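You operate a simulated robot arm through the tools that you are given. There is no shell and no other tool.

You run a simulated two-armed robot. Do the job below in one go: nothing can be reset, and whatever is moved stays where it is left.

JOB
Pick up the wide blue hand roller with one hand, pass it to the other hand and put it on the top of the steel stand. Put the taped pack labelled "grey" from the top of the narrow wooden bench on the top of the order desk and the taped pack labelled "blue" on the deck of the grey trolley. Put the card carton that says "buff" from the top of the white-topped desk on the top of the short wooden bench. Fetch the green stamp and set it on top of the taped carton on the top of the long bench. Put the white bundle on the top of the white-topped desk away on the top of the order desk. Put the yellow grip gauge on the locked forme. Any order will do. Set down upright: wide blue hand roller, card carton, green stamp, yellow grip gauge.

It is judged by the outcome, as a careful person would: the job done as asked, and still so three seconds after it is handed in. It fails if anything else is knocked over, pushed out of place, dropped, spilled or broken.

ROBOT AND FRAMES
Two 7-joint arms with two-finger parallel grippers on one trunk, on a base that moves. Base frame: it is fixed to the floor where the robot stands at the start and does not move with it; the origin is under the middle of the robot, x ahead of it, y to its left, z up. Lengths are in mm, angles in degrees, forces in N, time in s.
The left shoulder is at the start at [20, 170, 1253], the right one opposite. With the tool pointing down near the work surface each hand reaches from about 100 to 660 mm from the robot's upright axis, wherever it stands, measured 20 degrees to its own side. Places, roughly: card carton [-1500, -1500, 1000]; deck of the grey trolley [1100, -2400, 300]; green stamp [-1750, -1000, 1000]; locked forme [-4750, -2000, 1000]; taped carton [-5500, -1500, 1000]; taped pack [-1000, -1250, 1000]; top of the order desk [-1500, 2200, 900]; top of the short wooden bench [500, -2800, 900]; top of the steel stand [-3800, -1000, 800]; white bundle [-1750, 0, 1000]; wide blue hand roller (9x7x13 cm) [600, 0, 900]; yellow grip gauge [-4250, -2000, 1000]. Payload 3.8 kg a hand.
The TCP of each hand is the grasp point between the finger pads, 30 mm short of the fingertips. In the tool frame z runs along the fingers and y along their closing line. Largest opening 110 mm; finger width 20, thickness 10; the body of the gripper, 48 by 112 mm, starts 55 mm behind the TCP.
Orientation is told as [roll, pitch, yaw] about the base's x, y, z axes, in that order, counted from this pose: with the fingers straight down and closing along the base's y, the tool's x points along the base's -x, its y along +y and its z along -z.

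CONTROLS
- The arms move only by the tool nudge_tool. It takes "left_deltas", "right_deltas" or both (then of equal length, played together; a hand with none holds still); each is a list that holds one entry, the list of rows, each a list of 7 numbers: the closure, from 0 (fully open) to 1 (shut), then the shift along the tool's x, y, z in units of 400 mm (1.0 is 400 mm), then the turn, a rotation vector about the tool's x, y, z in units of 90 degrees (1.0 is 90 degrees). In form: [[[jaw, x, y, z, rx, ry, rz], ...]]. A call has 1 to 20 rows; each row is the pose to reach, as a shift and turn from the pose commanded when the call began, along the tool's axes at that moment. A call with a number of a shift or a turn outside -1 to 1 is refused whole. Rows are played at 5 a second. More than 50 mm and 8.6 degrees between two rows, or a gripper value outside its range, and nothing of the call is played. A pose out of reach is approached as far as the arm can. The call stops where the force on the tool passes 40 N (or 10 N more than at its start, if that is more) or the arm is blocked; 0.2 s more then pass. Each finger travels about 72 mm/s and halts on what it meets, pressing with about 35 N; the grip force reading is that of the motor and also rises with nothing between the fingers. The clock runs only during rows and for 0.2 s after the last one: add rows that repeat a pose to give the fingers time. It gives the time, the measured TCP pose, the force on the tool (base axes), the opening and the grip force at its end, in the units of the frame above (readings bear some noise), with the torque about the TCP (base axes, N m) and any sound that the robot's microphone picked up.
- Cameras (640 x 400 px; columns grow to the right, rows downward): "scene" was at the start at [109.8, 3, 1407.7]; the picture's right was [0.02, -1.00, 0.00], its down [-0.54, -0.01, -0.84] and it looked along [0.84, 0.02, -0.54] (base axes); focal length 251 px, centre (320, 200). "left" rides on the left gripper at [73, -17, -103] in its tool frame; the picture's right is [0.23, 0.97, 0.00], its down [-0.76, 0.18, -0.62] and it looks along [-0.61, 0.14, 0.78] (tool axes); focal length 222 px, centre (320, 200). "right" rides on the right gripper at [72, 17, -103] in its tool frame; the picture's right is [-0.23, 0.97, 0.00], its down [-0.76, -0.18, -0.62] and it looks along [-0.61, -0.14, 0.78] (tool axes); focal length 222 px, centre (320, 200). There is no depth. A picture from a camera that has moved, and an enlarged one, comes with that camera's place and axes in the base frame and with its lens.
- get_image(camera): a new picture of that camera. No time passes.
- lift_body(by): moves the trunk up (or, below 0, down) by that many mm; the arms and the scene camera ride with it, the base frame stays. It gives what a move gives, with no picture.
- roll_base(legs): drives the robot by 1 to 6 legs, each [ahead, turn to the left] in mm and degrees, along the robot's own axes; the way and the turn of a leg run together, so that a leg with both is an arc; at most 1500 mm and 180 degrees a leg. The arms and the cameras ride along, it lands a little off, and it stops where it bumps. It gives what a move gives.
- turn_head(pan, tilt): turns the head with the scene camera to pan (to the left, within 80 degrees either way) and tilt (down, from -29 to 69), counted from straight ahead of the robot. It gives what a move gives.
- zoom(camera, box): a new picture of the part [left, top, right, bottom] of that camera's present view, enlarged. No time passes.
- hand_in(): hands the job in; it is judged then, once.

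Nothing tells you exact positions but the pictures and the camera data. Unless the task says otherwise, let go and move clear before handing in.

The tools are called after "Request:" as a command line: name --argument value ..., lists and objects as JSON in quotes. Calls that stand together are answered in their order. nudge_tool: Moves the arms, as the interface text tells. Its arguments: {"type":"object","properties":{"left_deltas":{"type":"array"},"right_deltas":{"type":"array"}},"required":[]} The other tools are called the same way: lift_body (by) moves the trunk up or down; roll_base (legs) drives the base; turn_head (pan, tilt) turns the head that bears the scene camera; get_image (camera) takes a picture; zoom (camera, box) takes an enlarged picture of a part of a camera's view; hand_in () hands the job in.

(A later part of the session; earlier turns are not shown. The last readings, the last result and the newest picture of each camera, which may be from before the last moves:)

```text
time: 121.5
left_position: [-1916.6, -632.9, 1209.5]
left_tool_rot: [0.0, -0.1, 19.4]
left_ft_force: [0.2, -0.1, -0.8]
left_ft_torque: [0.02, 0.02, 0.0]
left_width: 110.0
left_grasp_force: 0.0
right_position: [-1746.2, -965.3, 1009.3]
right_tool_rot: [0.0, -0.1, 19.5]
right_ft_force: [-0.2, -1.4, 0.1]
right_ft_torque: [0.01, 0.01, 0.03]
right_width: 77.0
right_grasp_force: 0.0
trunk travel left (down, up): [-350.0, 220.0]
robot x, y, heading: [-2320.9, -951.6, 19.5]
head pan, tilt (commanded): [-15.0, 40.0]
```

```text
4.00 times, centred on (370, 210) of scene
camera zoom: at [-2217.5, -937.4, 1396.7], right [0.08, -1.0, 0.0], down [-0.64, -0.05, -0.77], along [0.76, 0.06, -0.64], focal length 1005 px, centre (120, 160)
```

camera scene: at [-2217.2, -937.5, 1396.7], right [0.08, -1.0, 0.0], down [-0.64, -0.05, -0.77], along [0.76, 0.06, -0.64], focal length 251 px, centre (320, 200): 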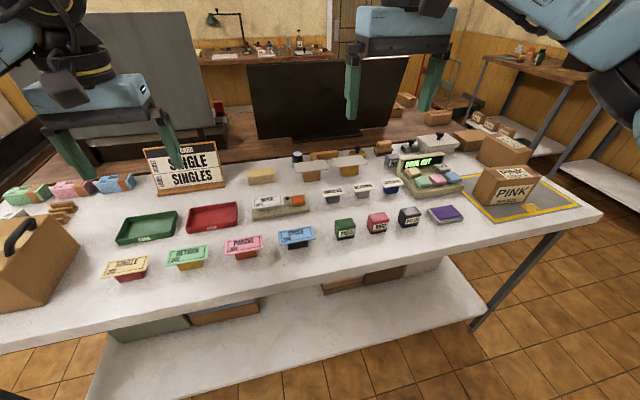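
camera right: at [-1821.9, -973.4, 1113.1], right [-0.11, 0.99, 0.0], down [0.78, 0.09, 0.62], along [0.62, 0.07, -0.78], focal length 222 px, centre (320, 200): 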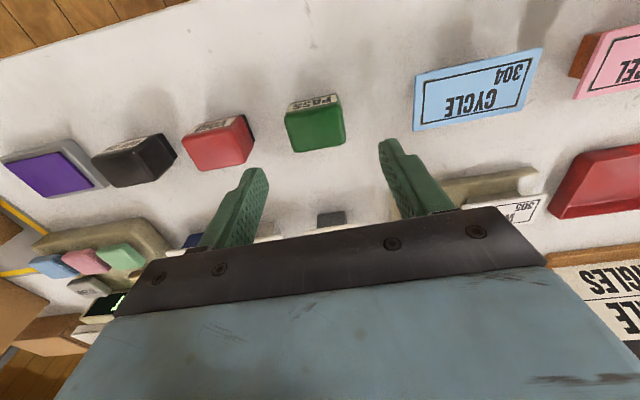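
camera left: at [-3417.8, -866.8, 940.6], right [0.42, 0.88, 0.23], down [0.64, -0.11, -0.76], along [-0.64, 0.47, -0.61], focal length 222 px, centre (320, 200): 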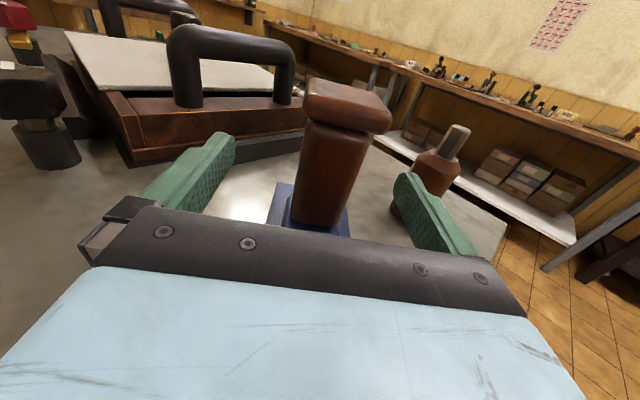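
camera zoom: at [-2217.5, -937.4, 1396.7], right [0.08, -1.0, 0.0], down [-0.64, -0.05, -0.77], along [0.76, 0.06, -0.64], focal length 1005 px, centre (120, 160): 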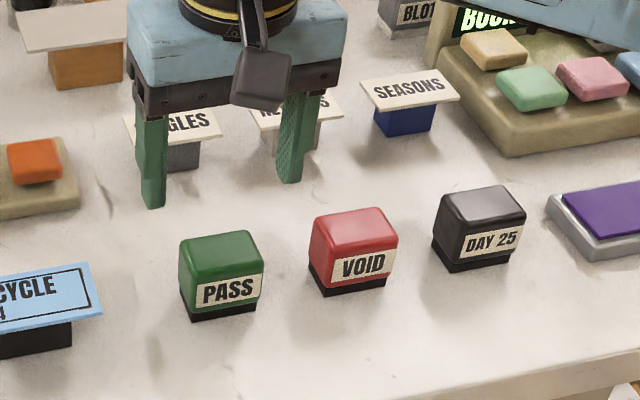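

Request:
zoom --camera "right" --box '[240, 70, 400, 170]'

```text
4.00 times, centred on (320, 120) of right
camera zoom: at [-1821.9, -973.4, 1113.1], right [-0.11, 0.99, 0.0], down [0.78, 0.09, 0.62], along [0.62, 0.07, -0.78], focal length 888 px, centre (320, 520)
```

zoom: 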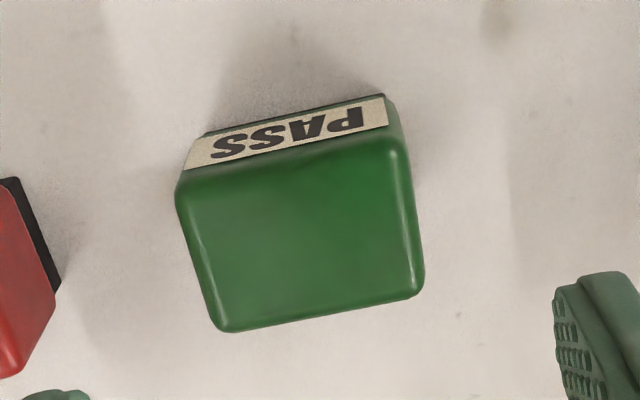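

Request:
nudge_tool --right_deltas '[[[0.3, 0.015, -0.004, 0.08, 0, 0, 0.017], [0.3, 0.015, -0.004, 0.15, 0, 0, 0.017], [0.3, 0.015, -0.004, 0.19, 0, 0, 0.017], [0.3, 0.015, -0.004, 0.215, 0, 0, 0.017], [0.3, 0.015, -0.004, 0.215, 0, 0, 0.017]]]'

Request:
zoom --camera "scene" --box '[300, 160, 440, 260]'

```text
time: 122.7
left_position: [-1916.7, -632.3, 1211.7]
left_tool_rot: [0.1, 0.0, 19.5]
left_ft_force: [0.5, 0.5, 0.7]
left_ft_torque: [0.02, 0.0, 0.0]
left_width: 109.9
left_grasp_force: 0.0
right_position: [-1753.5, -971.3, 924.3]
right_tool_rot: [0.1, -0.1, 17.9]
right_ft_force: [0.0, -0.8, 0.9]
right_ft_torque: [0.04, -0.05, 0.0]
right_width: 76.8
right_grasp_force: 0.1
trunk travel left (down, up): [-350.0, 220.0]
robot x, y, heading: [-2325.2, -949.0, 19.5]
head pan, tilt (commanded): [-15.0, 40.0]
```

```text
4.00 times, centred on (370, 210) of scene
camera zoom: at [-2217.3, -937.5, 1396.6], right [0.08, -1.0, 0.0], down [-0.64, -0.05, -0.77], along [0.76, 0.06, -0.64], focal length 1005 px, centre (120, 160)
```

zoom: 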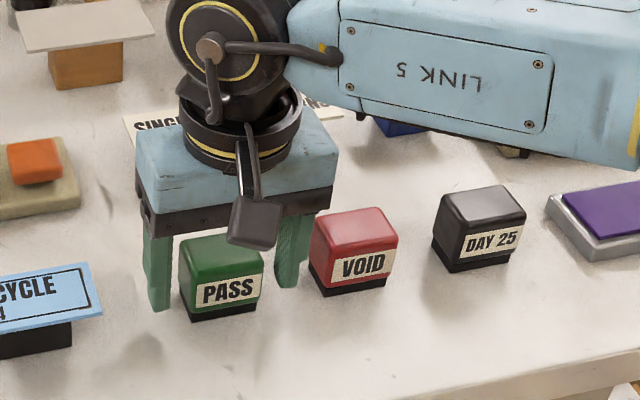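

Request:
nudge_tool --right_deltas '[[[0.45, 0, 0, 0, 0, 0, 0], [0.55, 0, 0, 0, 0, 0, 0], [1, 0, 0, 0, 0, 0, 0], [1, 0, 0, 0, 0, 0, 0], [1, 0, 0, 0, 0, 0, 0]]]'

Request:
nudge_tool --right_deltas '[[[1, 0, 0, -0.03, 0, 0, 0], [1, 0, 0, -0.1, 0, 0, 0], [1, 0, 0, -0.2, 0, 0, 0], [1, 0, 0, -0.3, 0, 0, 0], [1, 0, 0, -0.4, 0, 0, 0], [1, 0, 0, -0.5, 0, 0, 0], [1, 0, 0, -0.6, 0, 0, 0], [1, 0, 0, -0.7, 0, 0, 0]]]'

Request:
get_image --camera "scene"

Request:
get_image --camera "right"

```text
time: 123.9
left_position: [-1916.4, -633.4, 1209.9]
left_tool_rot: [0.0, 0.0, 19.5]
left_ft_force: [-1.3, -0.4, 0.5]
left_ft_torque: [0.0, -0.03, 0.0]
left_width: 109.9
left_grasp_force: 0.1
right_position: [-1754.3, -971.6, 924.6]
right_tool_rot: [0.1, -0.1, 17.9]
right_ft_force: [-0.2, -0.1, 0.1]
right_ft_torque: [0.03, 0.02, 0.05]
right_width: 49.4
right_grasp_force: 34.8
trunk travel left (down, up): [-350.0, 220.0]
robot x, y, heading: [-2322.7, -950.5, 19.4]
head pan, tilt (commanded): [-15.0, 40.0]
```

```text
time: 125.7
left_position: [-1916.8, -634.1, 1210.3]
left_tool_rot: [0.0, 0.0, 19.6]
left_ft_force: [-0.3, 0.2, -0.7]
left_ft_torque: [0.0, -0.02, 0.0]
left_width: 110.1
left_grasp_force: 0.0
right_position: [-1753.2, -974.3, 1205.2]
right_tool_rot: [0.0, 0.0, 17.9]
right_ft_force: [-1.1, -0.6, -0.3]
right_ft_torque: [0.01, -0.01, -0.02]
right_width: 49.3
right_grasp_force: 35.2
trunk travel left (down, up): [-350.0, 220.0]
robot x, y, heading: [-2320.6, -956.0, 19.4]
head pan, tilt (commanded): [-15.0, 40.0]
```

```text
taken
camera scene: at [-2217.7, -937.4, 1396.7], right [0.08, -1.0, 0.0], down [-0.64, -0.05, -0.77], along [0.76, 0.06, -0.64], focal length 251 px, centre (320, 200)
```

scene: 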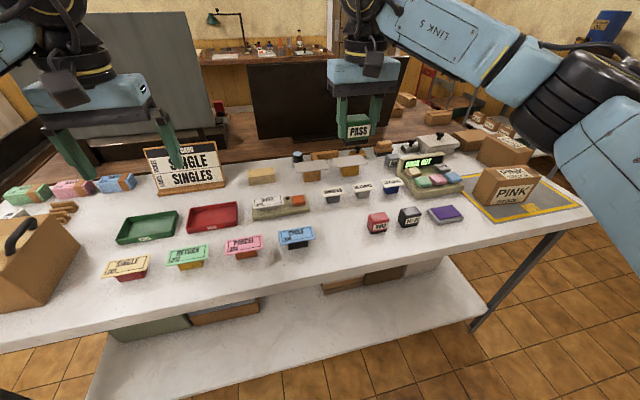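

```text
taken
camera right: at [-1828.2, -980.1, 1308.5], right [-0.08, 1.0, 0.0], down [0.78, 0.07, 0.62], along [0.62, 0.05, -0.78], focal length 222 px, centre (320, 200)
```

right: 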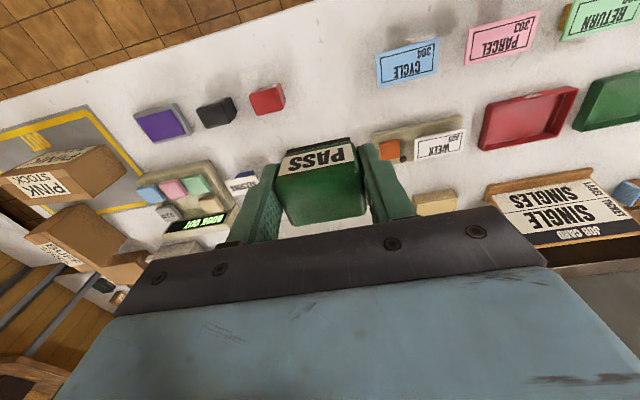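

The stamp is held firmly (49 mm) and the rest of the desk is undisturbed. I'll back off and drive round the steel stand toward the long bench with the taped carton.

Request:
roll_base --legs '[[-450, 0], [0, 86.6], [1385, 0], [0, 92.5]]'

Request:
turn_head --pan 15 --tilt 20

Request:
get_image --camera "scene"

```text
time: 142.7
left_position: [-3540.3, -37.1, 1210.8]
left_tool_rot: [0.0, 0.1, -163.7]
left_ft_force: [0.8, 0.9, -0.2]
left_ft_torque: [0.02, -0.01, 0.0]
left_width: 110.1
left_grasp_force: 0.0
right_position: [-3684.0, 311.4, 1204.3]
right_tool_rot: [0.0, 0.0, -165.3]
right_ft_force: [0.6, 0.5, -1.7]
right_ft_torque: [0.01, -0.01, 0.02]
right_width: 49.2
right_grasp_force: 34.8
trunk travel left (down, up): [-350.0, 220.0]
robot x, y, heading: [-3120.2, 258.7, -163.9]
head pan, tilt (commanded): [-15.0, 40.0]
```

```text
time: 143.6
left_position: [-3539.0, -38.4, 1208.9]
left_tool_rot: [0.0, -0.1, -163.7]
left_ft_force: [-0.1, 0.3, 0.4]
left_ft_torque: [0.01, 0.0, 0.02]
left_width: 110.2
left_grasp_force: 0.1
right_position: [-3684.1, 312.4, 1204.8]
right_tool_rot: [0.0, 0.1, -165.2]
right_ft_force: [0.1, -0.3, 0.1]
right_ft_torque: [0.04, -0.03, 0.0]
right_width: 48.9
right_grasp_force: 34.6
trunk travel left (down, up): [-350.0, 220.0]
robot x, y, heading: [-3116.0, 261.4, -163.7]
head pan, tilt (commanded): [15.0, 20.0]
```

```text
taken
camera scene: at [-3217.7, 204.9, 1428.0], right [-0.52, 0.86, 0.0], down [0.29, 0.18, -0.94], along [-0.8, -0.49, -0.34], focal length 251 px, centre (320, 200)
```

scene: 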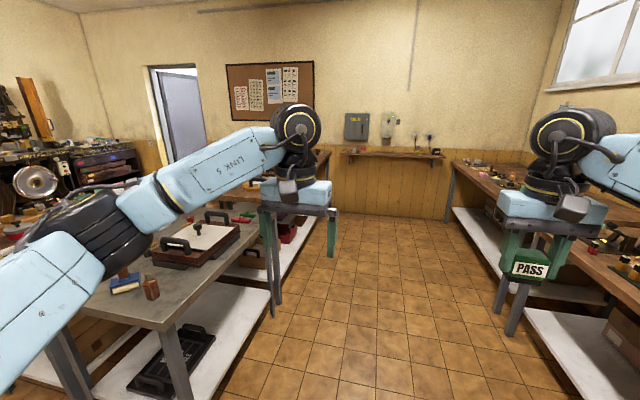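

Request:
roll_base --legs '[[0, 3], [1500, 0], [960, 0], [0, 90]]'

Request:
turn_head --pan 0 --tilt 35

Request:
get_image --camera "scene"

Request:
get_image --camera "left"

```text
time: 159.8
left_position: [-5074.9, -951.7, 1210.5]
left_tool_rot: [0.1, 0.0, -69.6]
left_ft_force: [0.6, -0.8, 0.3]
left_ft_torque: [-0.02, 0.04, 0.03]
left_width: 110.4
left_grasp_force: 0.0
right_position: [-5412.7, -1124.1, 1205.1]
right_tool_rot: [-0.1, 0.0, -71.2]
right_ft_force: [-0.3, 0.9, -1.2]
right_ft_torque: [0.0, 0.04, 0.0]
right_width: 49.4
right_grasp_force: 35.1
trunk travel left (down, up): [-350.0, 220.0]
robot x, y, heading: [-5398.5, -550.9, -69.7]
head pan, tilt (commanded): [15.0, 20.0]
```

```text
time: 160.5
left_position: [-5073.9, -952.8, 1209.9]
left_tool_rot: [-0.1, 0.0, -69.6]
left_ft_force: [-0.2, 0.6, 0.5]
left_ft_torque: [-0.02, -0.01, -0.02]
left_width: 110.1
left_grasp_force: 0.1
right_position: [-5411.4, -1122.6, 1204.1]
right_tool_rot: [0.0, 0.0, -71.3]
right_ft_force: [-0.7, -0.5, -0.9]
right_ft_torque: [0.02, 0.01, 0.03]
right_width: 49.5
right_grasp_force: 35.0
trunk travel left (down, up): [-350.0, 220.0]
robot x, y, heading: [-5397.4, -550.9, -69.9]
head pan, tilt (commanded): [0.0, 35.0]
```

```text
taken
camera scene: at [-5361.6, -654.9, 1404.2], right [-0.94, -0.35, 0.0], down [-0.2, 0.54, -0.82], along [0.29, -0.77, -0.57], focal length 251 px, centre (320, 200)
```

scene: 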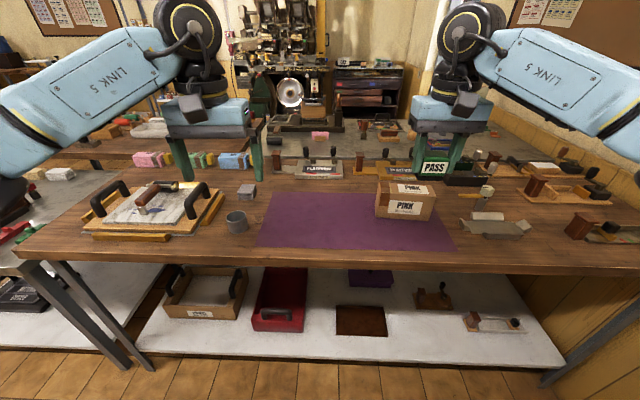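

```text
taken
camera left: at [-5115.4, -890.6, 1314.4], right [0.83, 0.55, 0.0], down [0.43, -0.65, 0.62], along [0.35, -0.52, -0.78], focal length 222 px, centre (320, 200)
```

left: 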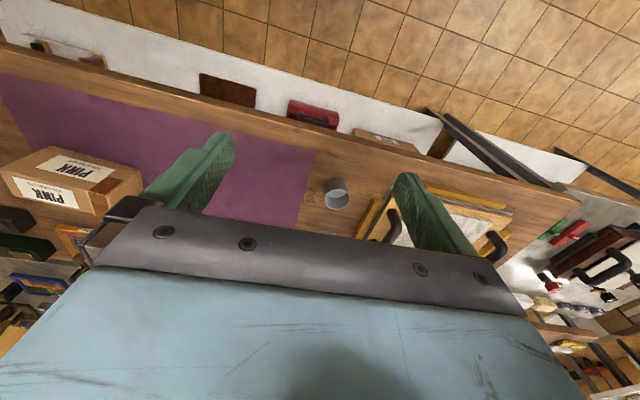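

Request:
zoom --camera "scene" --box '[340, 140, 520, 250]'

Request:
zoom --camera "left" --box '[0, 120, 160, 230]'

Request:
get_image --camera "right"

```text
3.56 times, centred on (430, 195) of scene
camera zoom: at [-5361.6, -654.9, 1404.2], right [-0.94, -0.35, 0.0], down [-0.2, 0.54, -0.82], along [0.29, -0.77, -0.57], focal length 893 px, centre (-71, 218)
```

zoom: 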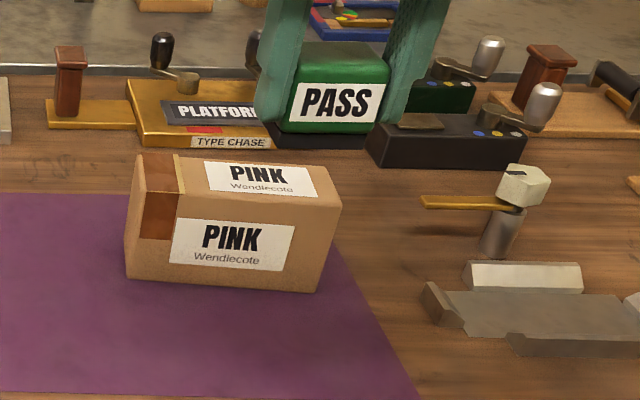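

```text
3.64 times, centred on (80, 175) of left
camera zoom: at [-5115.4, -890.6, 1314.4], right [0.83, 0.55, 0.0], down [0.43, -0.65, 0.62], along [0.35, -0.52, -0.78], focal length 808 px, centre (1193, 291)
```

zoom: 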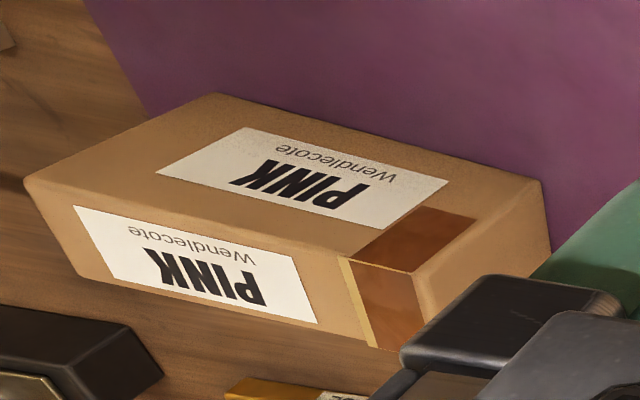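

```text
taken
camera right: at [-5420.3, -1048.9, 1307.6], right [1.0, 0.1, 0.0], down [0.08, -0.78, 0.62], along [0.06, -0.62, -0.78], focal length 222 px, centre (320, 200)
```

right: 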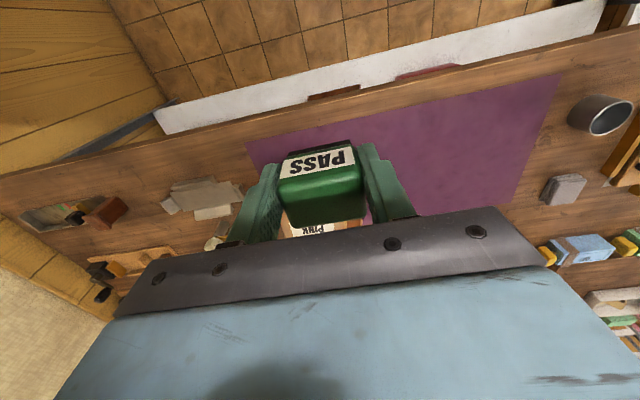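

The taped carton is the "PINK Wendlecote" one on the purple mat; its top centre comes out at about [-5387, -1362, 988]. I'll shift a bit nearer and to the right so the right hand reaches it easily.

Request:
roll_base --legs '[[0, -33.7], [185, 0], [0, 32]]'

Request:
turn_head --pan -10 --tilt 40

Request:
get_image --camera "scene"

Request:
get_image --camera "left"

```text
time: 165.3
left_position: [-5128.8, -1145.9, 1211.5]
left_tool_rot: [-0.1, -0.1, -71.2]
left_ft_force: [0.1, -0.5, 0.0]
left_ft_torque: [-0.03, 0.01, 0.0]
left_width: 110.1
left_grasp_force: 0.1
right_position: [-5471.5, -1304.7, 1205.3]
right_tool_rot: [0.0, 0.0, -72.6]
right_ft_force: [0.1, 0.7, -0.5]
right_ft_torque: [0.0, -0.01, 0.02]
right_width: 49.2
right_grasp_force: 34.7
trunk travel left (down, up): [-350.0, 220.0]
robot x, y, heading: [-5445.7, -735.6, -71.4]
head pan, tilt (commanded): [0.0, 35.0]
```

```text
time: 166.0
left_position: [-5131.0, -1145.4, 1209.8]
left_tool_rot: [0.1, 0.0, -71.1]
left_ft_force: [0.2, 0.5, -0.1]
left_ft_torque: [0.01, -0.01, -0.03]
left_width: 110.2
left_grasp_force: 0.0
right_position: [-5472.0, -1306.0, 1204.8]
right_tool_rot: [-0.1, 0.1, -72.7]
right_ft_force: [0.1, 0.3, -1.3]
right_ft_torque: [0.0, 0.01, 0.0]
right_width: 49.5
right_grasp_force: 35.2
trunk travel left (down, up): [-350.0, 220.0]
robot x, y, heading: [-5445.5, -737.0, -71.3]
head pan, tilt (commanded): [-10.0, 40.0]
```

```text
taken
camera scene: at [-5424.7, -839.6, 1396.6], right [-0.99, -0.15, 0.0], down [-0.1, 0.64, -0.77], along [0.12, -0.76, -0.64], focal length 251 px, centre (320, 200)
```

scene: 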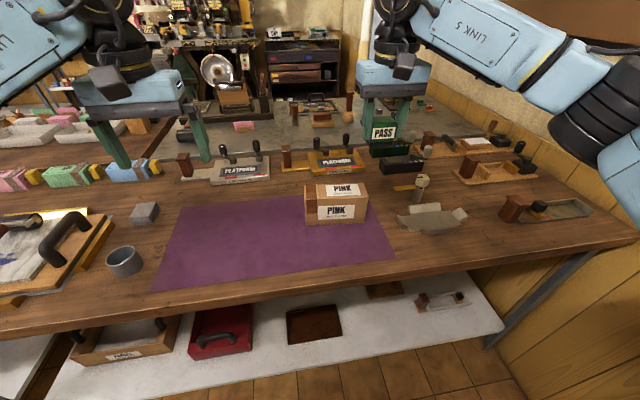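

```text
taken
camera left: at [-5169.5, -1081.1, 1314.4], right [0.85, 0.53, 0.0], down [0.41, -0.66, 0.62], along [0.33, -0.53, -0.78], focal length 222 px, centre (320, 200)
```

left: 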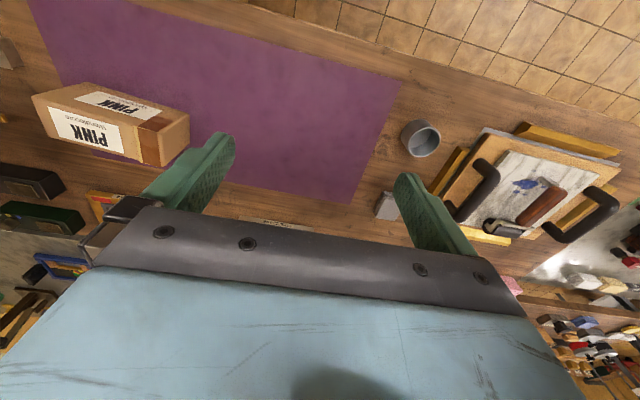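

Request:
zoom --camera "scene" --box '[280, 160, 400, 240]'

Request:
zoom --camera "left" --box '[20, 60, 210, 180]'

```text
5.00 times, centred on (340, 200) of scene
camera zoom: at [-5424.7, -839.6, 1396.6], right [-0.99, -0.15, 0.0], down [-0.1, 0.64, -0.77], along [0.12, -0.76, -0.64], focal length 1256 px, centre (220, 200)
```

zoom: 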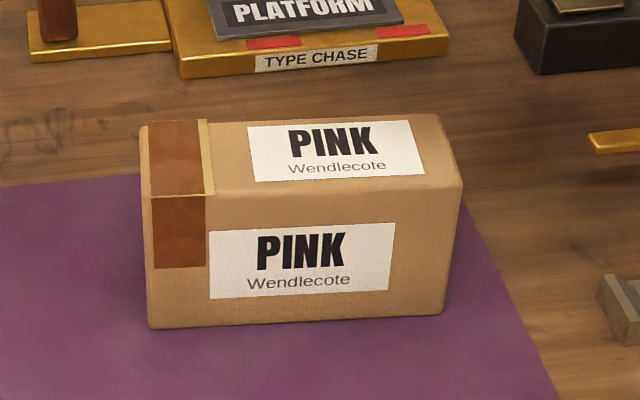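

```text
3.33 times, centred on (115, 120) of left
camera zoom: at [-5169.5, -1081.1, 1314.4], right [0.85, 0.53, 0.0], down [0.41, -0.66, 0.62], along [0.33, -0.53, -0.78], focal length 740 px, centre (1003, 467)
```

zoom: 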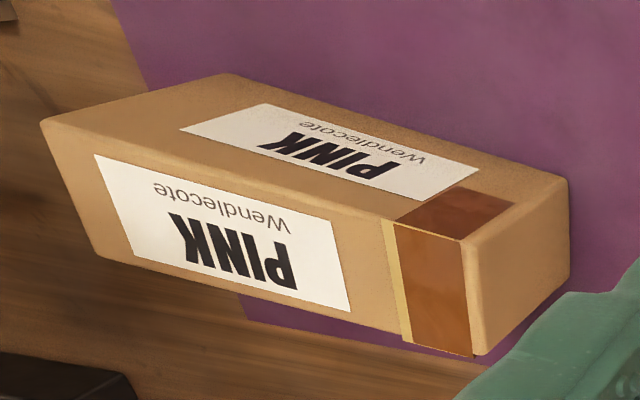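

The carton's top centre is refined to [-5385, -1373, 981], about 170 by 100 mm. I'll bring the stamp over it and down to just above.

Request:
nudge_tool --right_deltas '[[[1, -0.074, 0.053, 0, 0, 0, 0], [1, -0.148, 0.106, 0, 0, 0, 0], [1, -0.222, 0.1586, 0, 0, 0, 0], [1, -0.222, 0.1586, 0.1, 0, 0, 0], [1, -0.222, 0.1586, 0.2, 0, 0, 0], [1, -0.222, 0.1586, 0.3, 0, 0, 0], [1, -0.222, 0.1586, 0.4, 0, 0, 0], [1, -0.222, 0.1586, 0.4, 0, 0, 0]]]'

Request:
zoom --camera "scene" --box '[260, 120, 420, 240]'

Request:
get_image --camera "right"

Request:
zoom --camera "left" --box '[0, 60, 210, 210]'

```text
time: 167.8
left_position: [-5130.3, -1143.2, 1211.3]
left_tool_rot: [0.2, 0.0, -71.1]
left_ft_force: [-0.3, -0.7, -0.8]
left_ft_torque: [-0.01, -0.01, 0.02]
left_width: 110.1
left_grasp_force: 0.1
right_position: [-5385.0, -1372.1, 1043.9]
right_tool_rot: [0.0, 0.0, -72.8]
right_ft_force: [0.5, -0.8, -0.1]
right_ft_torque: [0.0, -0.02, 0.0]
right_width: 49.3
right_grasp_force: 35.0
trunk travel left (down, up): [-350.0, 220.0]
robot x, y, heading: [-5445.1, -732.9, -71.1]
head pan, tilt (commanded): [-10.0, 40.0]
```

```text
3.33 times, centred on (340, 180) of scene
camera zoom: at [-5424.7, -839.4, 1396.7], right [-0.99, -0.15, 0.0], down [-0.1, 0.64, -0.77], along [0.12, -0.76, -0.64], focal length 838 px, centre (253, 267)
```

zoom: 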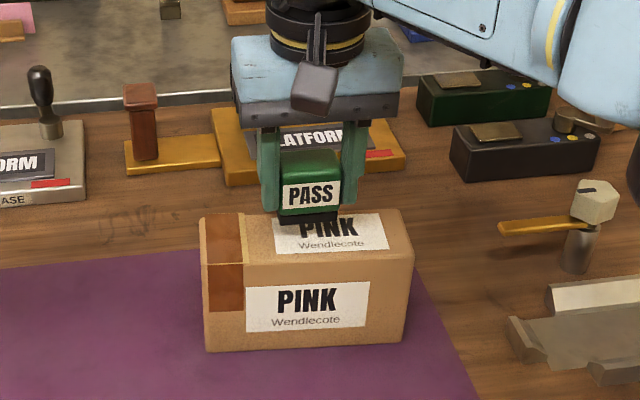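

```text
taken
camera right: at [-5391.6, -1297.6, 1147.5], right [1.0, 0.07, 0.0], down [0.06, -0.78, 0.62], along [0.05, -0.62, -0.78], focal length 222 px, centre (320, 200)
```

right: 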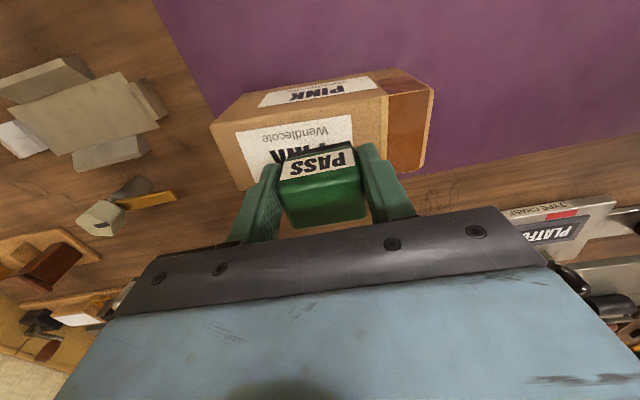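

```text
2.67 times, centred on (105, 135) of left
camera zoom: at [-5169.5, -1080.9, 1314.5], right [0.85, 0.53, 0.0], down [0.41, -0.66, 0.62], along [0.33, -0.53, -0.78], focal length 592 px, centre (893, 373)
```

zoom: 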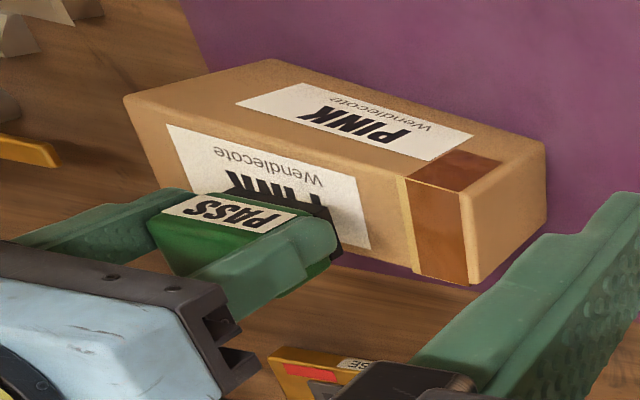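

Request:
nudge_tool --right_deltas '[[[1, 0, 0, 0.02, 0, 0, 0], [1, 0, 0, 0.035, 0, 0, 0], [1, 0, 0, 0.045, 0, 0, 0], [1, 0, 0, 0.052, 0, 0, 0]]]'

```text
time: 168.8
left_position: [-5130.5, -1144.9, 1210.0]
left_tool_rot: [0.0, -0.2, -71.1]
left_ft_force: [-0.7, 0.2, -0.7]
left_ft_torque: [-0.02, -0.03, 0.0]
left_width: 110.0
left_grasp_force: 0.1
right_position: [-5384.6, -1371.6, 1026.4]
right_tool_rot: [0.0, -0.3, -72.7]
right_ft_force: [1.1, -1.2, 6.9]
right_ft_torque: [-0.14, 0.02, 0.04]
right_width: 49.4
right_grasp_force: 34.9
trunk travel left (down, up): [-350.0, 220.0]
robot x, y, heading: [-5444.1, -739.1, -71.1]
head pan, tilt (commanded): [-10.0, 40.0]
```

The stamp has touched the carton's top with about 7 N. I'll release it and lift away.

Request:
nudge_tool --right_deltas '[[[0.85, 0, 0, 0, 0, 0, 0], [0.6, 0, 0, 0, 0, 0, 0], [0.45, 0, 0, 0, 0, 0, 0], [0.3, 0, 0, 0, 0, 0, 0], [0.2, 0, 0, 0, 0, 0, 0], [0.2, 0, 0, 0, 0, 0, 0]]]'

Request:
nudge_tool --right_deltas '[[[0.2, 0, 0, -0.05, 0, 0, 0], [0.2, 0, 0, -0.15, 0, 0, 0], [0.2, 0, 0, -0.25, 0, 0, 0], [0.2, 0, 0, -0.35, 0, 0, 0], [0.2, 0, 0, -0.45, 0, 0, 0], [0, 0, 0, -0.55, 0, 0, 0]]]'

Request:
zoom --camera "scene" --box '[260, 120, 420, 240]'

Request:
zoom --camera "left" --box '[0, 60, 210, 210]'

```text
time: 170.2
left_position: [-5129.8, -1145.3, 1210.3]
left_tool_rot: [0.0, 0.0, -71.1]
left_ft_force: [-0.5, -0.3, -0.2]
left_ft_torque: [0.01, 0.02, -0.02]
left_width: 109.7
left_grasp_force: 0.0
right_position: [-5385.8, -1370.8, 1023.5]
right_tool_rot: [0.0, 0.0, -72.7]
right_ft_force: [-0.4, -0.2, 0.3]
right_ft_torque: [0.06, -0.01, -0.02]
right_width: 87.9
right_grasp_force: 0.1
trunk travel left (down, up): [-350.0, 220.0]
robot x, y, heading: [-5447.3, -736.5, -71.1]
head pan, tilt (commanded): [-10.0, 40.0]
```

```text
time: 171.6
left_position: [-5130.9, -1145.6, 1210.7]
left_tool_rot: [0.1, 0.0, -71.1]
left_ft_force: [-0.1, -0.8, -0.5]
left_ft_torque: [0.02, -0.02, -0.01]
left_width: 109.9
left_grasp_force: 0.0
right_position: [-5387.2, -1361.5, 1233.5]
right_tool_rot: [0.0, 0.0, -72.7]
right_ft_force: [-0.5, -0.2, -0.6]
right_ft_torque: [-0.03, -0.03, 0.0]
right_width: 110.0
right_grasp_force: 0.1
right hand out of reach, approached as far as the arm can: row 6
trunk travel left (down, up): [-350.0, 220.0]
robot x, y, heading: [-5447.0, -736.9, -71.2]
head pan, tilt (commanded): [-10.0, 40.0]
```

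```text
3.33 times, centred on (340, 180) of scene
camera zoom: at [-5425.9, -839.6, 1396.6], right [-0.99, -0.15, 0.0], down [-0.1, 0.64, -0.77], along [0.12, -0.76, -0.64], focal length 838 px, centre (253, 267)
```

zoom: 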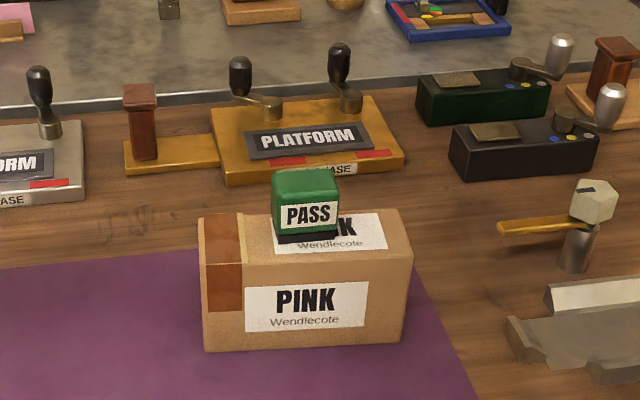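

```text
2.67 times, centred on (105, 135) of left
camera zoom: at [-5170.8, -1081.2, 1314.7], right [0.85, 0.53, 0.0], down [0.41, -0.66, 0.62], along [0.33, -0.53, -0.78], focal length 592 px, centre (893, 373)
```

zoom: 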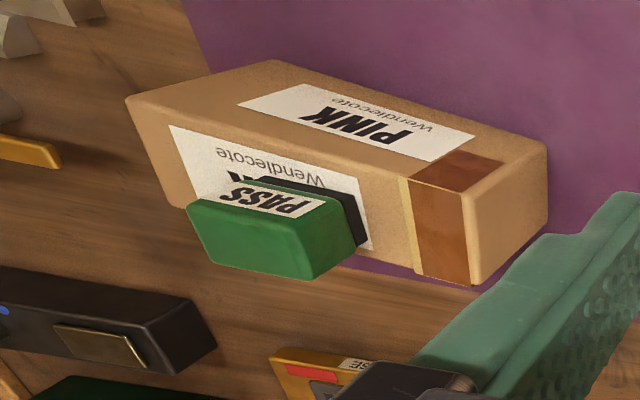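

The stamp stands on the taped carton as asked. Now I'll look over the bench toward the locked forme and the yellow grip gauge.

Request:
turn_head --pan 25 --tilt 22

Request:
get_image --camera "scene"

Request:
zoom --camera "scene" --box '[60, 80, 380, 240]'

```text
time: 172.6
left_position: [-5129.4, -1143.7, 1210.5]
left_tool_rot: [0.1, 0.1, -71.1]
left_ft_force: [-0.5, -1.0, 0.7]
left_ft_torque: [0.0, 0.0, 0.0]
left_width: 109.8
left_grasp_force: 0.0
right_position: [-5385.9, -1362.1, 1232.9]
right_tool_rot: [0.1, 0.0, -72.7]
right_ft_force: [0.1, 0.0, 0.2]
right_ft_torque: [-0.01, 0.01, 0.01]
right_width: 109.9
right_grasp_force: 0.1
trunk travel left (down, up): [-350.0, 220.0]
robot x, y, heading: [-5447.9, -737.5, -71.3]
head pan, tilt (commanded): [25.0, 22.0]
```

```text
taken
camera scene: at [-5373.4, -822.6, 1424.7], right [-0.72, -0.69, 0.0], down [-0.26, 0.27, -0.93], along [0.64, -0.67, -0.38], focal length 251 px, centre (320, 200)
```

scene: 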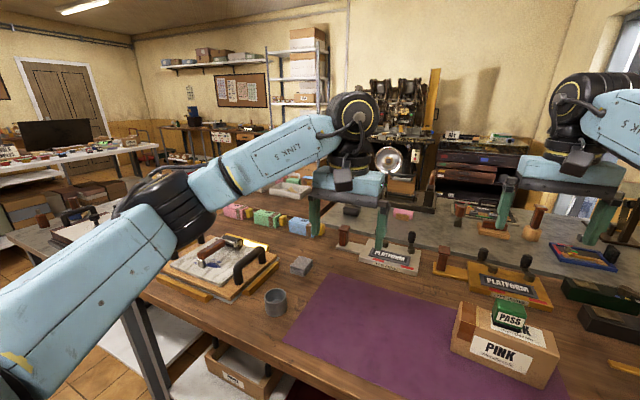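

```text
2.00 times, centred on (220, 160) of scene
camera zoom: at [-5373.4, -822.6, 1424.7], right [-0.72, -0.69, 0.0], down [-0.26, 0.27, -0.93], along [0.64, -0.67, -0.38], focal length 502 px, centre (520, 280)
```

zoom: 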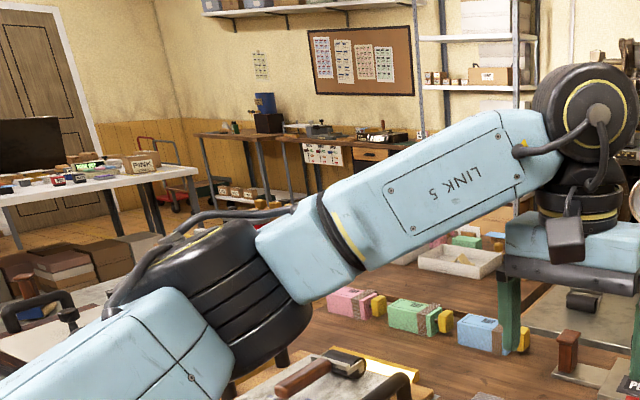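

The left arm hides that area; it must be reached from the south side of this bench group. I'll drive back round the stand's end to get there.

Request:
nudge_tool --right_deltas '[[[0, 0.1, -0.03, 0, 0, 0, 0], [0, 0.2, -0.06, 0, 0, 0, 0], [0, 0.3, -0.1, 0, 0, 0, 0]]]'

Request:
roll_base --legs '[[-150, 0], [0, 90], [1500, 0], [960, 0], [0, -92]]'

Request:
turn_head --pan 0 --tilt 20

Request:
get_image --camera "scene"

```text
time: 173.4
left_position: [-5132.0, -1144.9, 1210.6]
left_tool_rot: [0.2, 0.0, -71.2]
left_ft_force: [0.0, -0.5, -1.0]
left_ft_torque: [0.0, -0.02, 0.0]
left_width: 110.1
left_grasp_force: 0.1
right_position: [-5463.6, -1258.5, 1232.6]
right_tool_rot: [0.0, -0.2, -72.9]
right_ft_force: [-0.6, 0.1, 0.0]
right_ft_torque: [0.01, -0.03, 0.04]
right_width: 109.8
right_grasp_force: 0.1
trunk travel left (down, up): [-350.0, 220.0]
robot x, y, heading: [-5440.7, -735.9, -71.3]
head pan, tilt (commanded): [25.0, 22.0]
```

```text
time: 194.4
left_position: [-2820.6, -114.0, 1209.8]
left_tool_rot: [0.1, 0.0, -71.3]
left_ft_force: [-0.4, 0.3, -0.3]
left_ft_torque: [0.02, -0.02, 0.01]
left_width: 109.9
left_grasp_force: 0.1
right_position: [-3152.1, -226.3, 1233.3]
right_tool_rot: [0.1, 0.1, -72.9]
right_ft_force: [-0.1, 0.8, -0.3]
right_ft_torque: [-0.02, 0.02, -0.02]
right_width: 110.0
right_grasp_force: 0.1
trunk travel left (down, up): [-350.0, 220.0]
robot x, y, heading: [-3132.3, 297.1, -71.4]
head pan, tilt (commanded): [25.0, 22.0]
```

```text
time: 195.3
left_position: [-2822.6, -114.7, 1209.5]
left_tool_rot: [-0.1, 0.0, -71.3]
left_ft_force: [0.2, 0.0, 0.7]
left_ft_torque: [0.01, 0.0, 0.01]
left_width: 109.9
left_grasp_force: 0.1
right_position: [-3151.6, -225.0, 1232.6]
right_tool_rot: [0.0, -0.1, -72.9]
right_ft_force: [0.0, -0.2, -0.5]
right_ft_torque: [-0.05, 0.0, 0.01]
right_width: 109.9
right_grasp_force: 0.1
trunk travel left (down, up): [-350.0, 220.0]
robot x, y, heading: [-3133.2, 297.5, -71.5]
head pan, tilt (commanded): [0.0, 20.0]
```

```text
taken
camera scene: at [-3097.6, 188.0, 1428.0], right [-0.95, -0.32, 0.0], down [-0.11, 0.32, -0.94], along [0.3, -0.89, -0.34], focal length 251 px, centre (320, 200)
```

scene: 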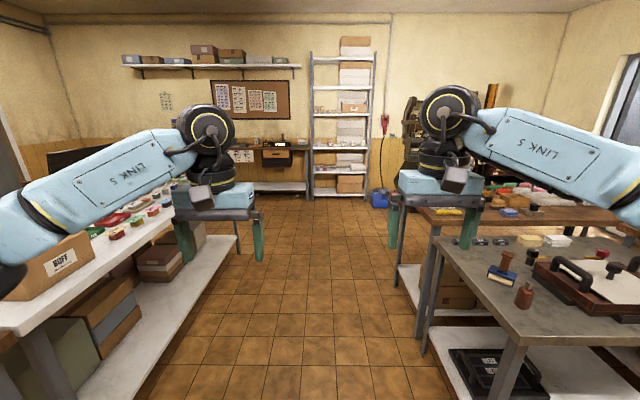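

Request:
roll_base --legs '[[0, 2], [1500, 0], [900, 0], [0, -75]]'

Request:
turn_head --pan 0 --tilt 20

Request:
get_image --camera "scene"

```text
time: 210.8
left_position: [-2443.5, -2375.7, 1210.2]
left_tool_rot: [0.0, 0.0, -140.1]
left_ft_force: [0.1, 0.4, 0.1]
left_ft_torque: [0.03, -0.03, 0.01]
left_width: 109.9
left_grasp_force: 0.2
right_position: [-2668.1, -2107.7, 1232.9]
right_tool_rot: [-0.1, 0.0, -141.7]
right_ft_force: [0.5, -0.2, -0.2]
right_ft_torque: [-0.01, 0.01, 0.04]
right_width: 110.2
right_grasp_force: 0.1
trunk travel left (down, up): [-350.0, 220.0]
robot x, y, heading: [-2175.4, -1933.6, -140.2]
head pan, tilt (commanded): [0.0, 20.0]
```

```text
time: 211.4
left_position: [-2444.5, -2376.0, 1209.2]
left_tool_rot: [0.0, 0.0, -140.1]
left_ft_force: [-0.2, -0.1, 0.5]
left_ft_torque: [0.04, 0.03, 0.01]
left_width: 109.9
left_grasp_force: 0.0
right_position: [-2667.8, -2108.4, 1233.2]
right_tool_rot: [0.0, -0.1, -141.7]
right_ft_force: [0.2, 0.2, -0.3]
right_ft_torque: [-0.01, 0.02, 0.02]
right_width: 109.9
right_grasp_force: 0.1
trunk travel left (down, up): [-350.0, 220.0]
robot x, y, heading: [-2176.5, -1932.2, -140.3]
head pan, tilt (commanded): [0.0, 20.0]
```

```text
taken
camera scene: at [-2262.9, -2008.2, 1428.0], right [-0.64, 0.77, 0.0], down [0.26, 0.22, -0.94], along [-0.72, -0.6, -0.34], focal length 251 px, centre (320, 200)
```

scene: 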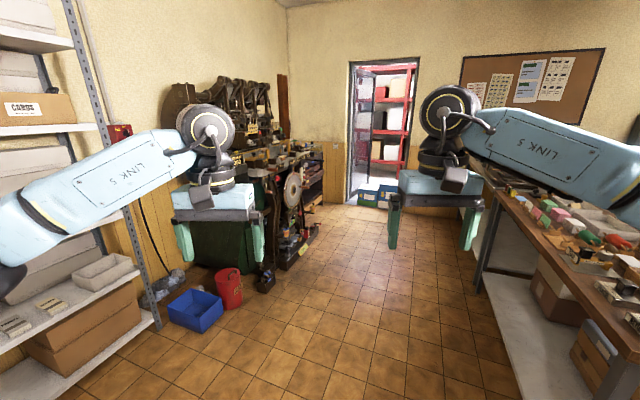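

I'm now at the mouth of the south aisle, with the far benches on my right. I'll drive in and look at their south side.

Request:
roll_base --legs '[[0, -17], [1270, 0], [0, -60]]'

Request:
turn_head --pan 0 --tilt 28

Request:
get_image --camera "scene"

Request:
get_image --camera "right"

```text
time: 221.4
left_position: [-3827.7, -2243.7, 1210.7]
left_tool_rot: [0.1, 0.0, 141.8]
left_ft_force: [0.5, 0.7, 0.1]
left_ft_torque: [0.01, 0.0, 0.02]
left_width: 110.1
left_grasp_force: 0.1
right_position: [-3610.7, -1969.7, 1233.1]
right_tool_rot: [0.0, -0.1, 140.1]
right_ft_force: [0.5, 0.6, -0.6]
right_ft_torque: [-0.02, 0.03, 0.0]
right_width: 109.8
right_grasp_force: 0.1
trunk travel left (down, up): [-350.0, 220.0]
robot x, y, heading: [-3340.8, -2413.8, 141.6]
head pan, tilt (commanded): [0.0, 20.0]
```

```text
time: 222.1
left_position: [-3827.0, -2243.7, 1210.2]
left_tool_rot: [0.1, -0.1, 141.8]
left_ft_force: [-0.4, 0.3, -0.3]
left_ft_torque: [0.01, 0.01, -0.02]
left_width: 109.9
left_grasp_force: 0.0
right_position: [-3611.8, -1968.3, 1233.9]
right_tool_rot: [0.0, 0.0, 140.2]
right_ft_force: [-0.3, 0.3, 0.0]
right_ft_torque: [0.01, -0.01, 0.03]
right_width: 110.1
right_grasp_force: 0.1
trunk travel left (down, up): [-350.0, 220.0]
robot x, y, heading: [-3338.0, -2413.5, 141.6]
head pan, tilt (commanded): [0.0, 28.0]
```

```text
taken
camera scene: at [-3429.5, -2345.7, 1415.2], right [0.62, 0.79, 0.0], down [0.37, -0.29, -0.88], along [-0.69, 0.55, -0.47], focal length 251 px, centre (320, 200)
```

scene: 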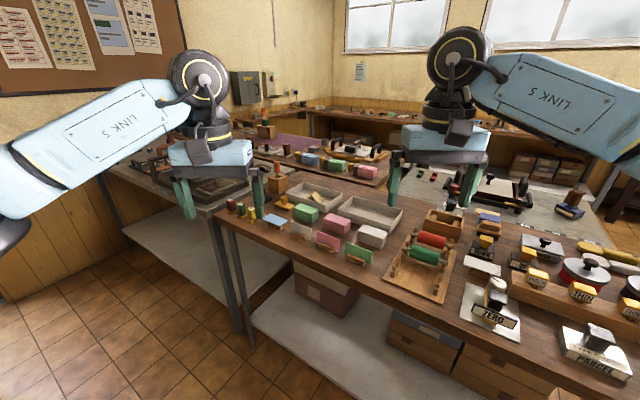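

```text
taken
camera right: at [-3567.3, -2028.7, 1336.3], right [-0.8, -0.6, 0.0], down [-0.47, 0.62, 0.62], along [-0.38, 0.5, -0.78], focal length 222 px, centre (320, 200)
```

right: 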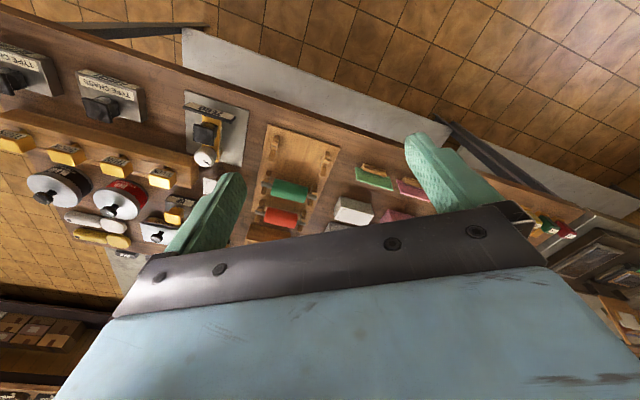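

Request:
zoom --camera "scene" --box '[210, 170, 330, 260]'

Request:
zoom --camera "scene" --box '[90, 130, 290, 240]'

Request:
get_image --camera "left"

```text
4.44 times, centred on (270, 215) of scene
camera zoom: at [-3429.5, -2345.7, 1415.2], right [0.62, 0.79, 0.0], down [0.37, -0.29, -0.88], along [-0.69, 0.55, -0.47], focal length 1117 px, centre (542, 133)
```

zoom: 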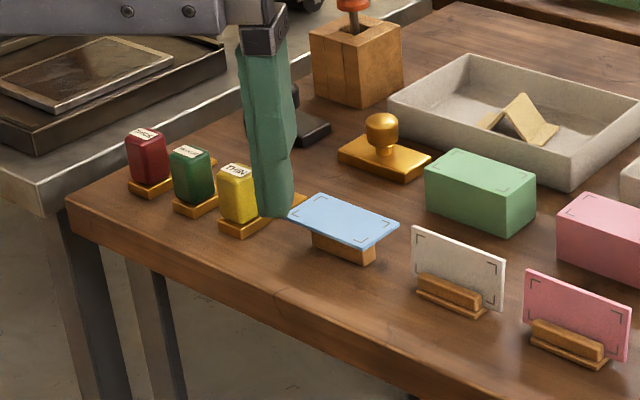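

```text
3.20 times, centred on (190, 185) of scene
camera zoom: at [-3429.5, -2345.7, 1415.2], right [0.62, 0.79, 0.0], down [0.37, -0.29, -0.88], along [-0.69, 0.55, -0.47], focal length 804 px, centre (736, 248)
```

zoom: 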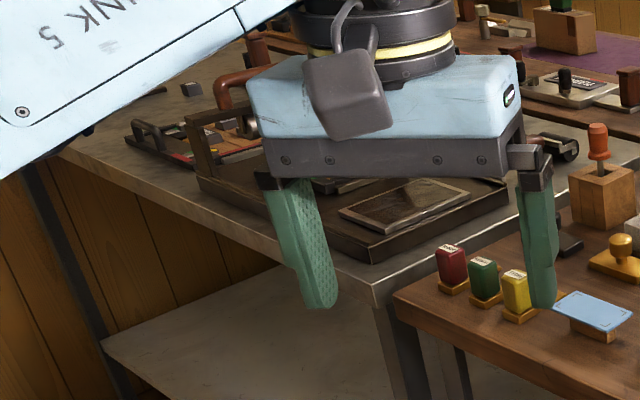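

```text
taken
camera left: at [-3759.0, -2274.1, 1314.2], right [-0.42, -0.91, 0.0], down [-0.71, 0.33, 0.62], along [-0.56, 0.26, -0.78], focal length 222 px, centre (320, 200)
```

left: 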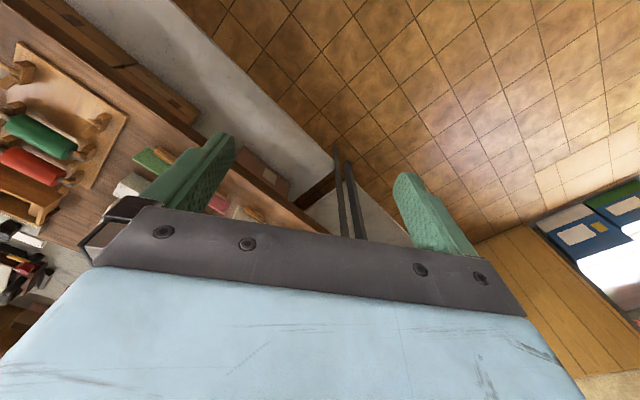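

The yellow "THIN" grip gauge stands at the left end of this bench, at about [-4230, -2043], beside red and green ones; a brown locked frame lies on the steel table further left. I'll drive to face the gauge.

Request:
roll_base --legs '[[0, 42], [600, 0], [0, -75]]'

Request:
turn_head --pan 15 --tilt 40

Request:
get_image --camera "scene"

Request:
get_image --camera "left"

```text
time: 230.7
left_position: [-4249.2, -2060.1, 1209.1]
left_tool_rot: [0.1, -0.1, 110.0]
left_ft_force: [0.3, 0.4, 0.1]
left_ft_torque: [0.02, -0.02, -0.01]
left_width: 109.8
left_grasp_force: 0.1
right_position: [-3922.4, -1942.1, 1233.9]
right_tool_rot: [0.0, 0.0, 108.4]
right_ft_force: [0.9, -0.8, -0.2]
right_ft_torque: [0.01, -0.01, 0.02]
right_width: 109.9
right_grasp_force: 0.1
trunk travel left (down, up): [-350.0, 220.0]
robot x, y, heading: [-3927.4, -2465.5, 110.0]
head pan, tilt (commanded): [0.0, 28.0]
```

```text
time: 231.4
left_position: [-4249.4, -2062.8, 1208.7]
left_tool_rot: [0.0, -0.1, 110.0]
left_ft_force: [-0.3, -0.5, -0.4]
left_ft_torque: [0.01, 0.03, 0.02]
left_width: 110.0
left_grasp_force: 0.0
right_position: [-3920.8, -1942.0, 1232.0]
right_tool_rot: [-0.1, 0.0, 108.3]
right_ft_force: [-0.4, -0.2, 0.8]
right_ft_torque: [0.03, 0.03, -0.04]
right_width: 110.2
right_grasp_force: 0.0
trunk travel left (down, up): [-350.0, 220.0]
robot x, y, heading: [-3930.6, -2463.5, 110.0]
head pan, tilt (commanded): [15.0, 40.0]
```

```text
taken
camera scene: at [-3984.7, -2373.7, 1396.7], right [0.82, 0.57, 0.0], down [0.37, -0.53, -0.77], along [-0.44, 0.63, -0.64], focal length 251 px, centre (320, 200)
```

scene: 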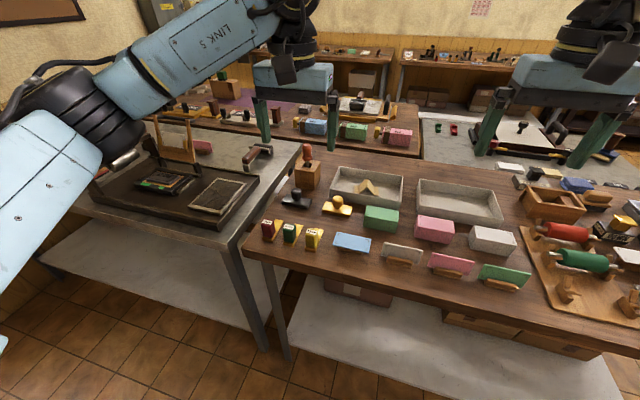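

```text
taken
camera left: at [-4209.3, -2122.8, 1314.1], right [-0.84, -0.55, 0.0], down [-0.43, 0.66, 0.62], along [-0.34, 0.52, -0.78], focal length 222 px, centre (320, 200)
```

left: 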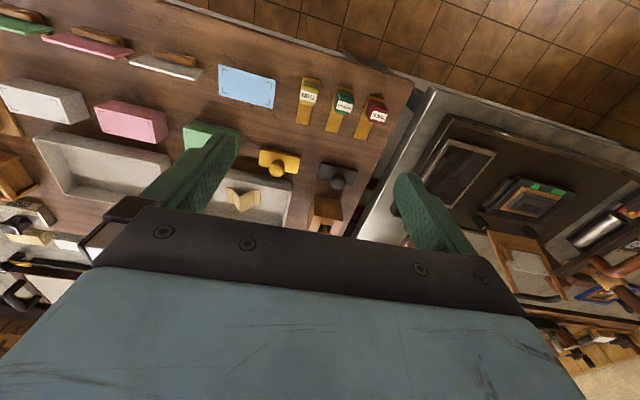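

Request:
zoom --camera "scene" --box '[80, 120, 300, 250]'

Request:
zoom --camera "left" --box '[400, 90, 640, 260]'

Request:
zoom --camera "scene" --box '[240, 190, 380, 280]'

Request:
zoom --camera "left" --box '[270, 60, 400, 150]'

```text
2.91 times, centred on (190, 185) of scene
camera zoom: at [-3984.7, -2373.7, 1396.7], right [0.82, 0.57, 0.0], down [0.37, -0.53, -0.77], along [-0.44, 0.63, -0.64], focal length 731 px, centre (698, 244)
```

zoom: 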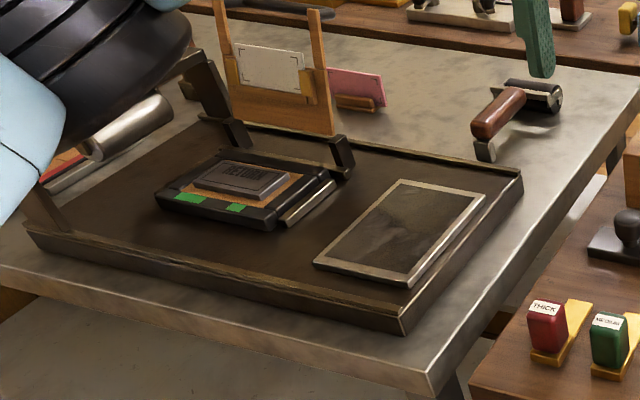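

```text
2.35 times, centred on (520, 175) of left
camera zoom: at [-4209.3, -2122.8, 1314.1], right [-0.84, -0.55, 0.0], down [-0.43, 0.66, 0.62], along [-0.34, 0.52, -0.78], focal length 523 px, centre (-151, 259)
```

zoom: 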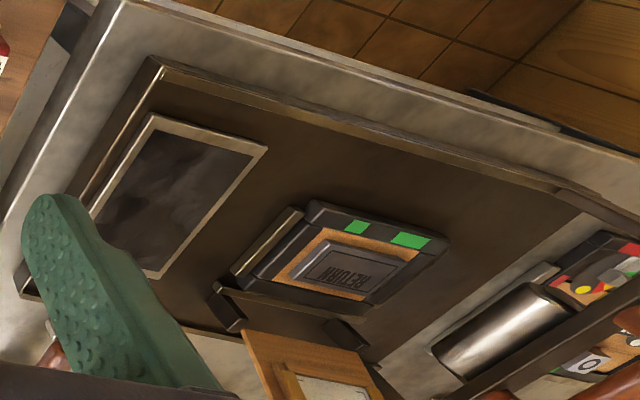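

```text
4.44 times, centred on (310, 235) of scene
camera zoom: at [-3984.7, -2373.7, 1396.7], right [0.82, 0.57, 0.0], down [0.37, -0.53, -0.77], along [-0.44, 0.63, -0.64], focal length 1117 px, centre (364, 44)
```

zoom: 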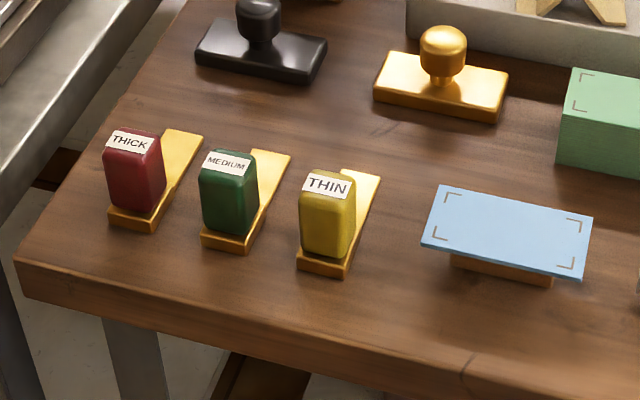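

```text
4.44 times, centred on (335, 105) of left
camera zoom: at [-4209.3, -2122.8, 1314.1], right [-0.84, -0.55, 0.0], down [-0.43, 0.66, 0.62], along [-0.34, 0.52, -0.78], focal length 987 px, centre (253, 622)
```

zoom: 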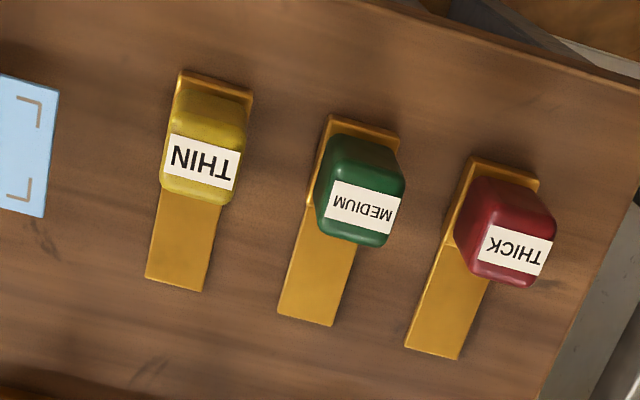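

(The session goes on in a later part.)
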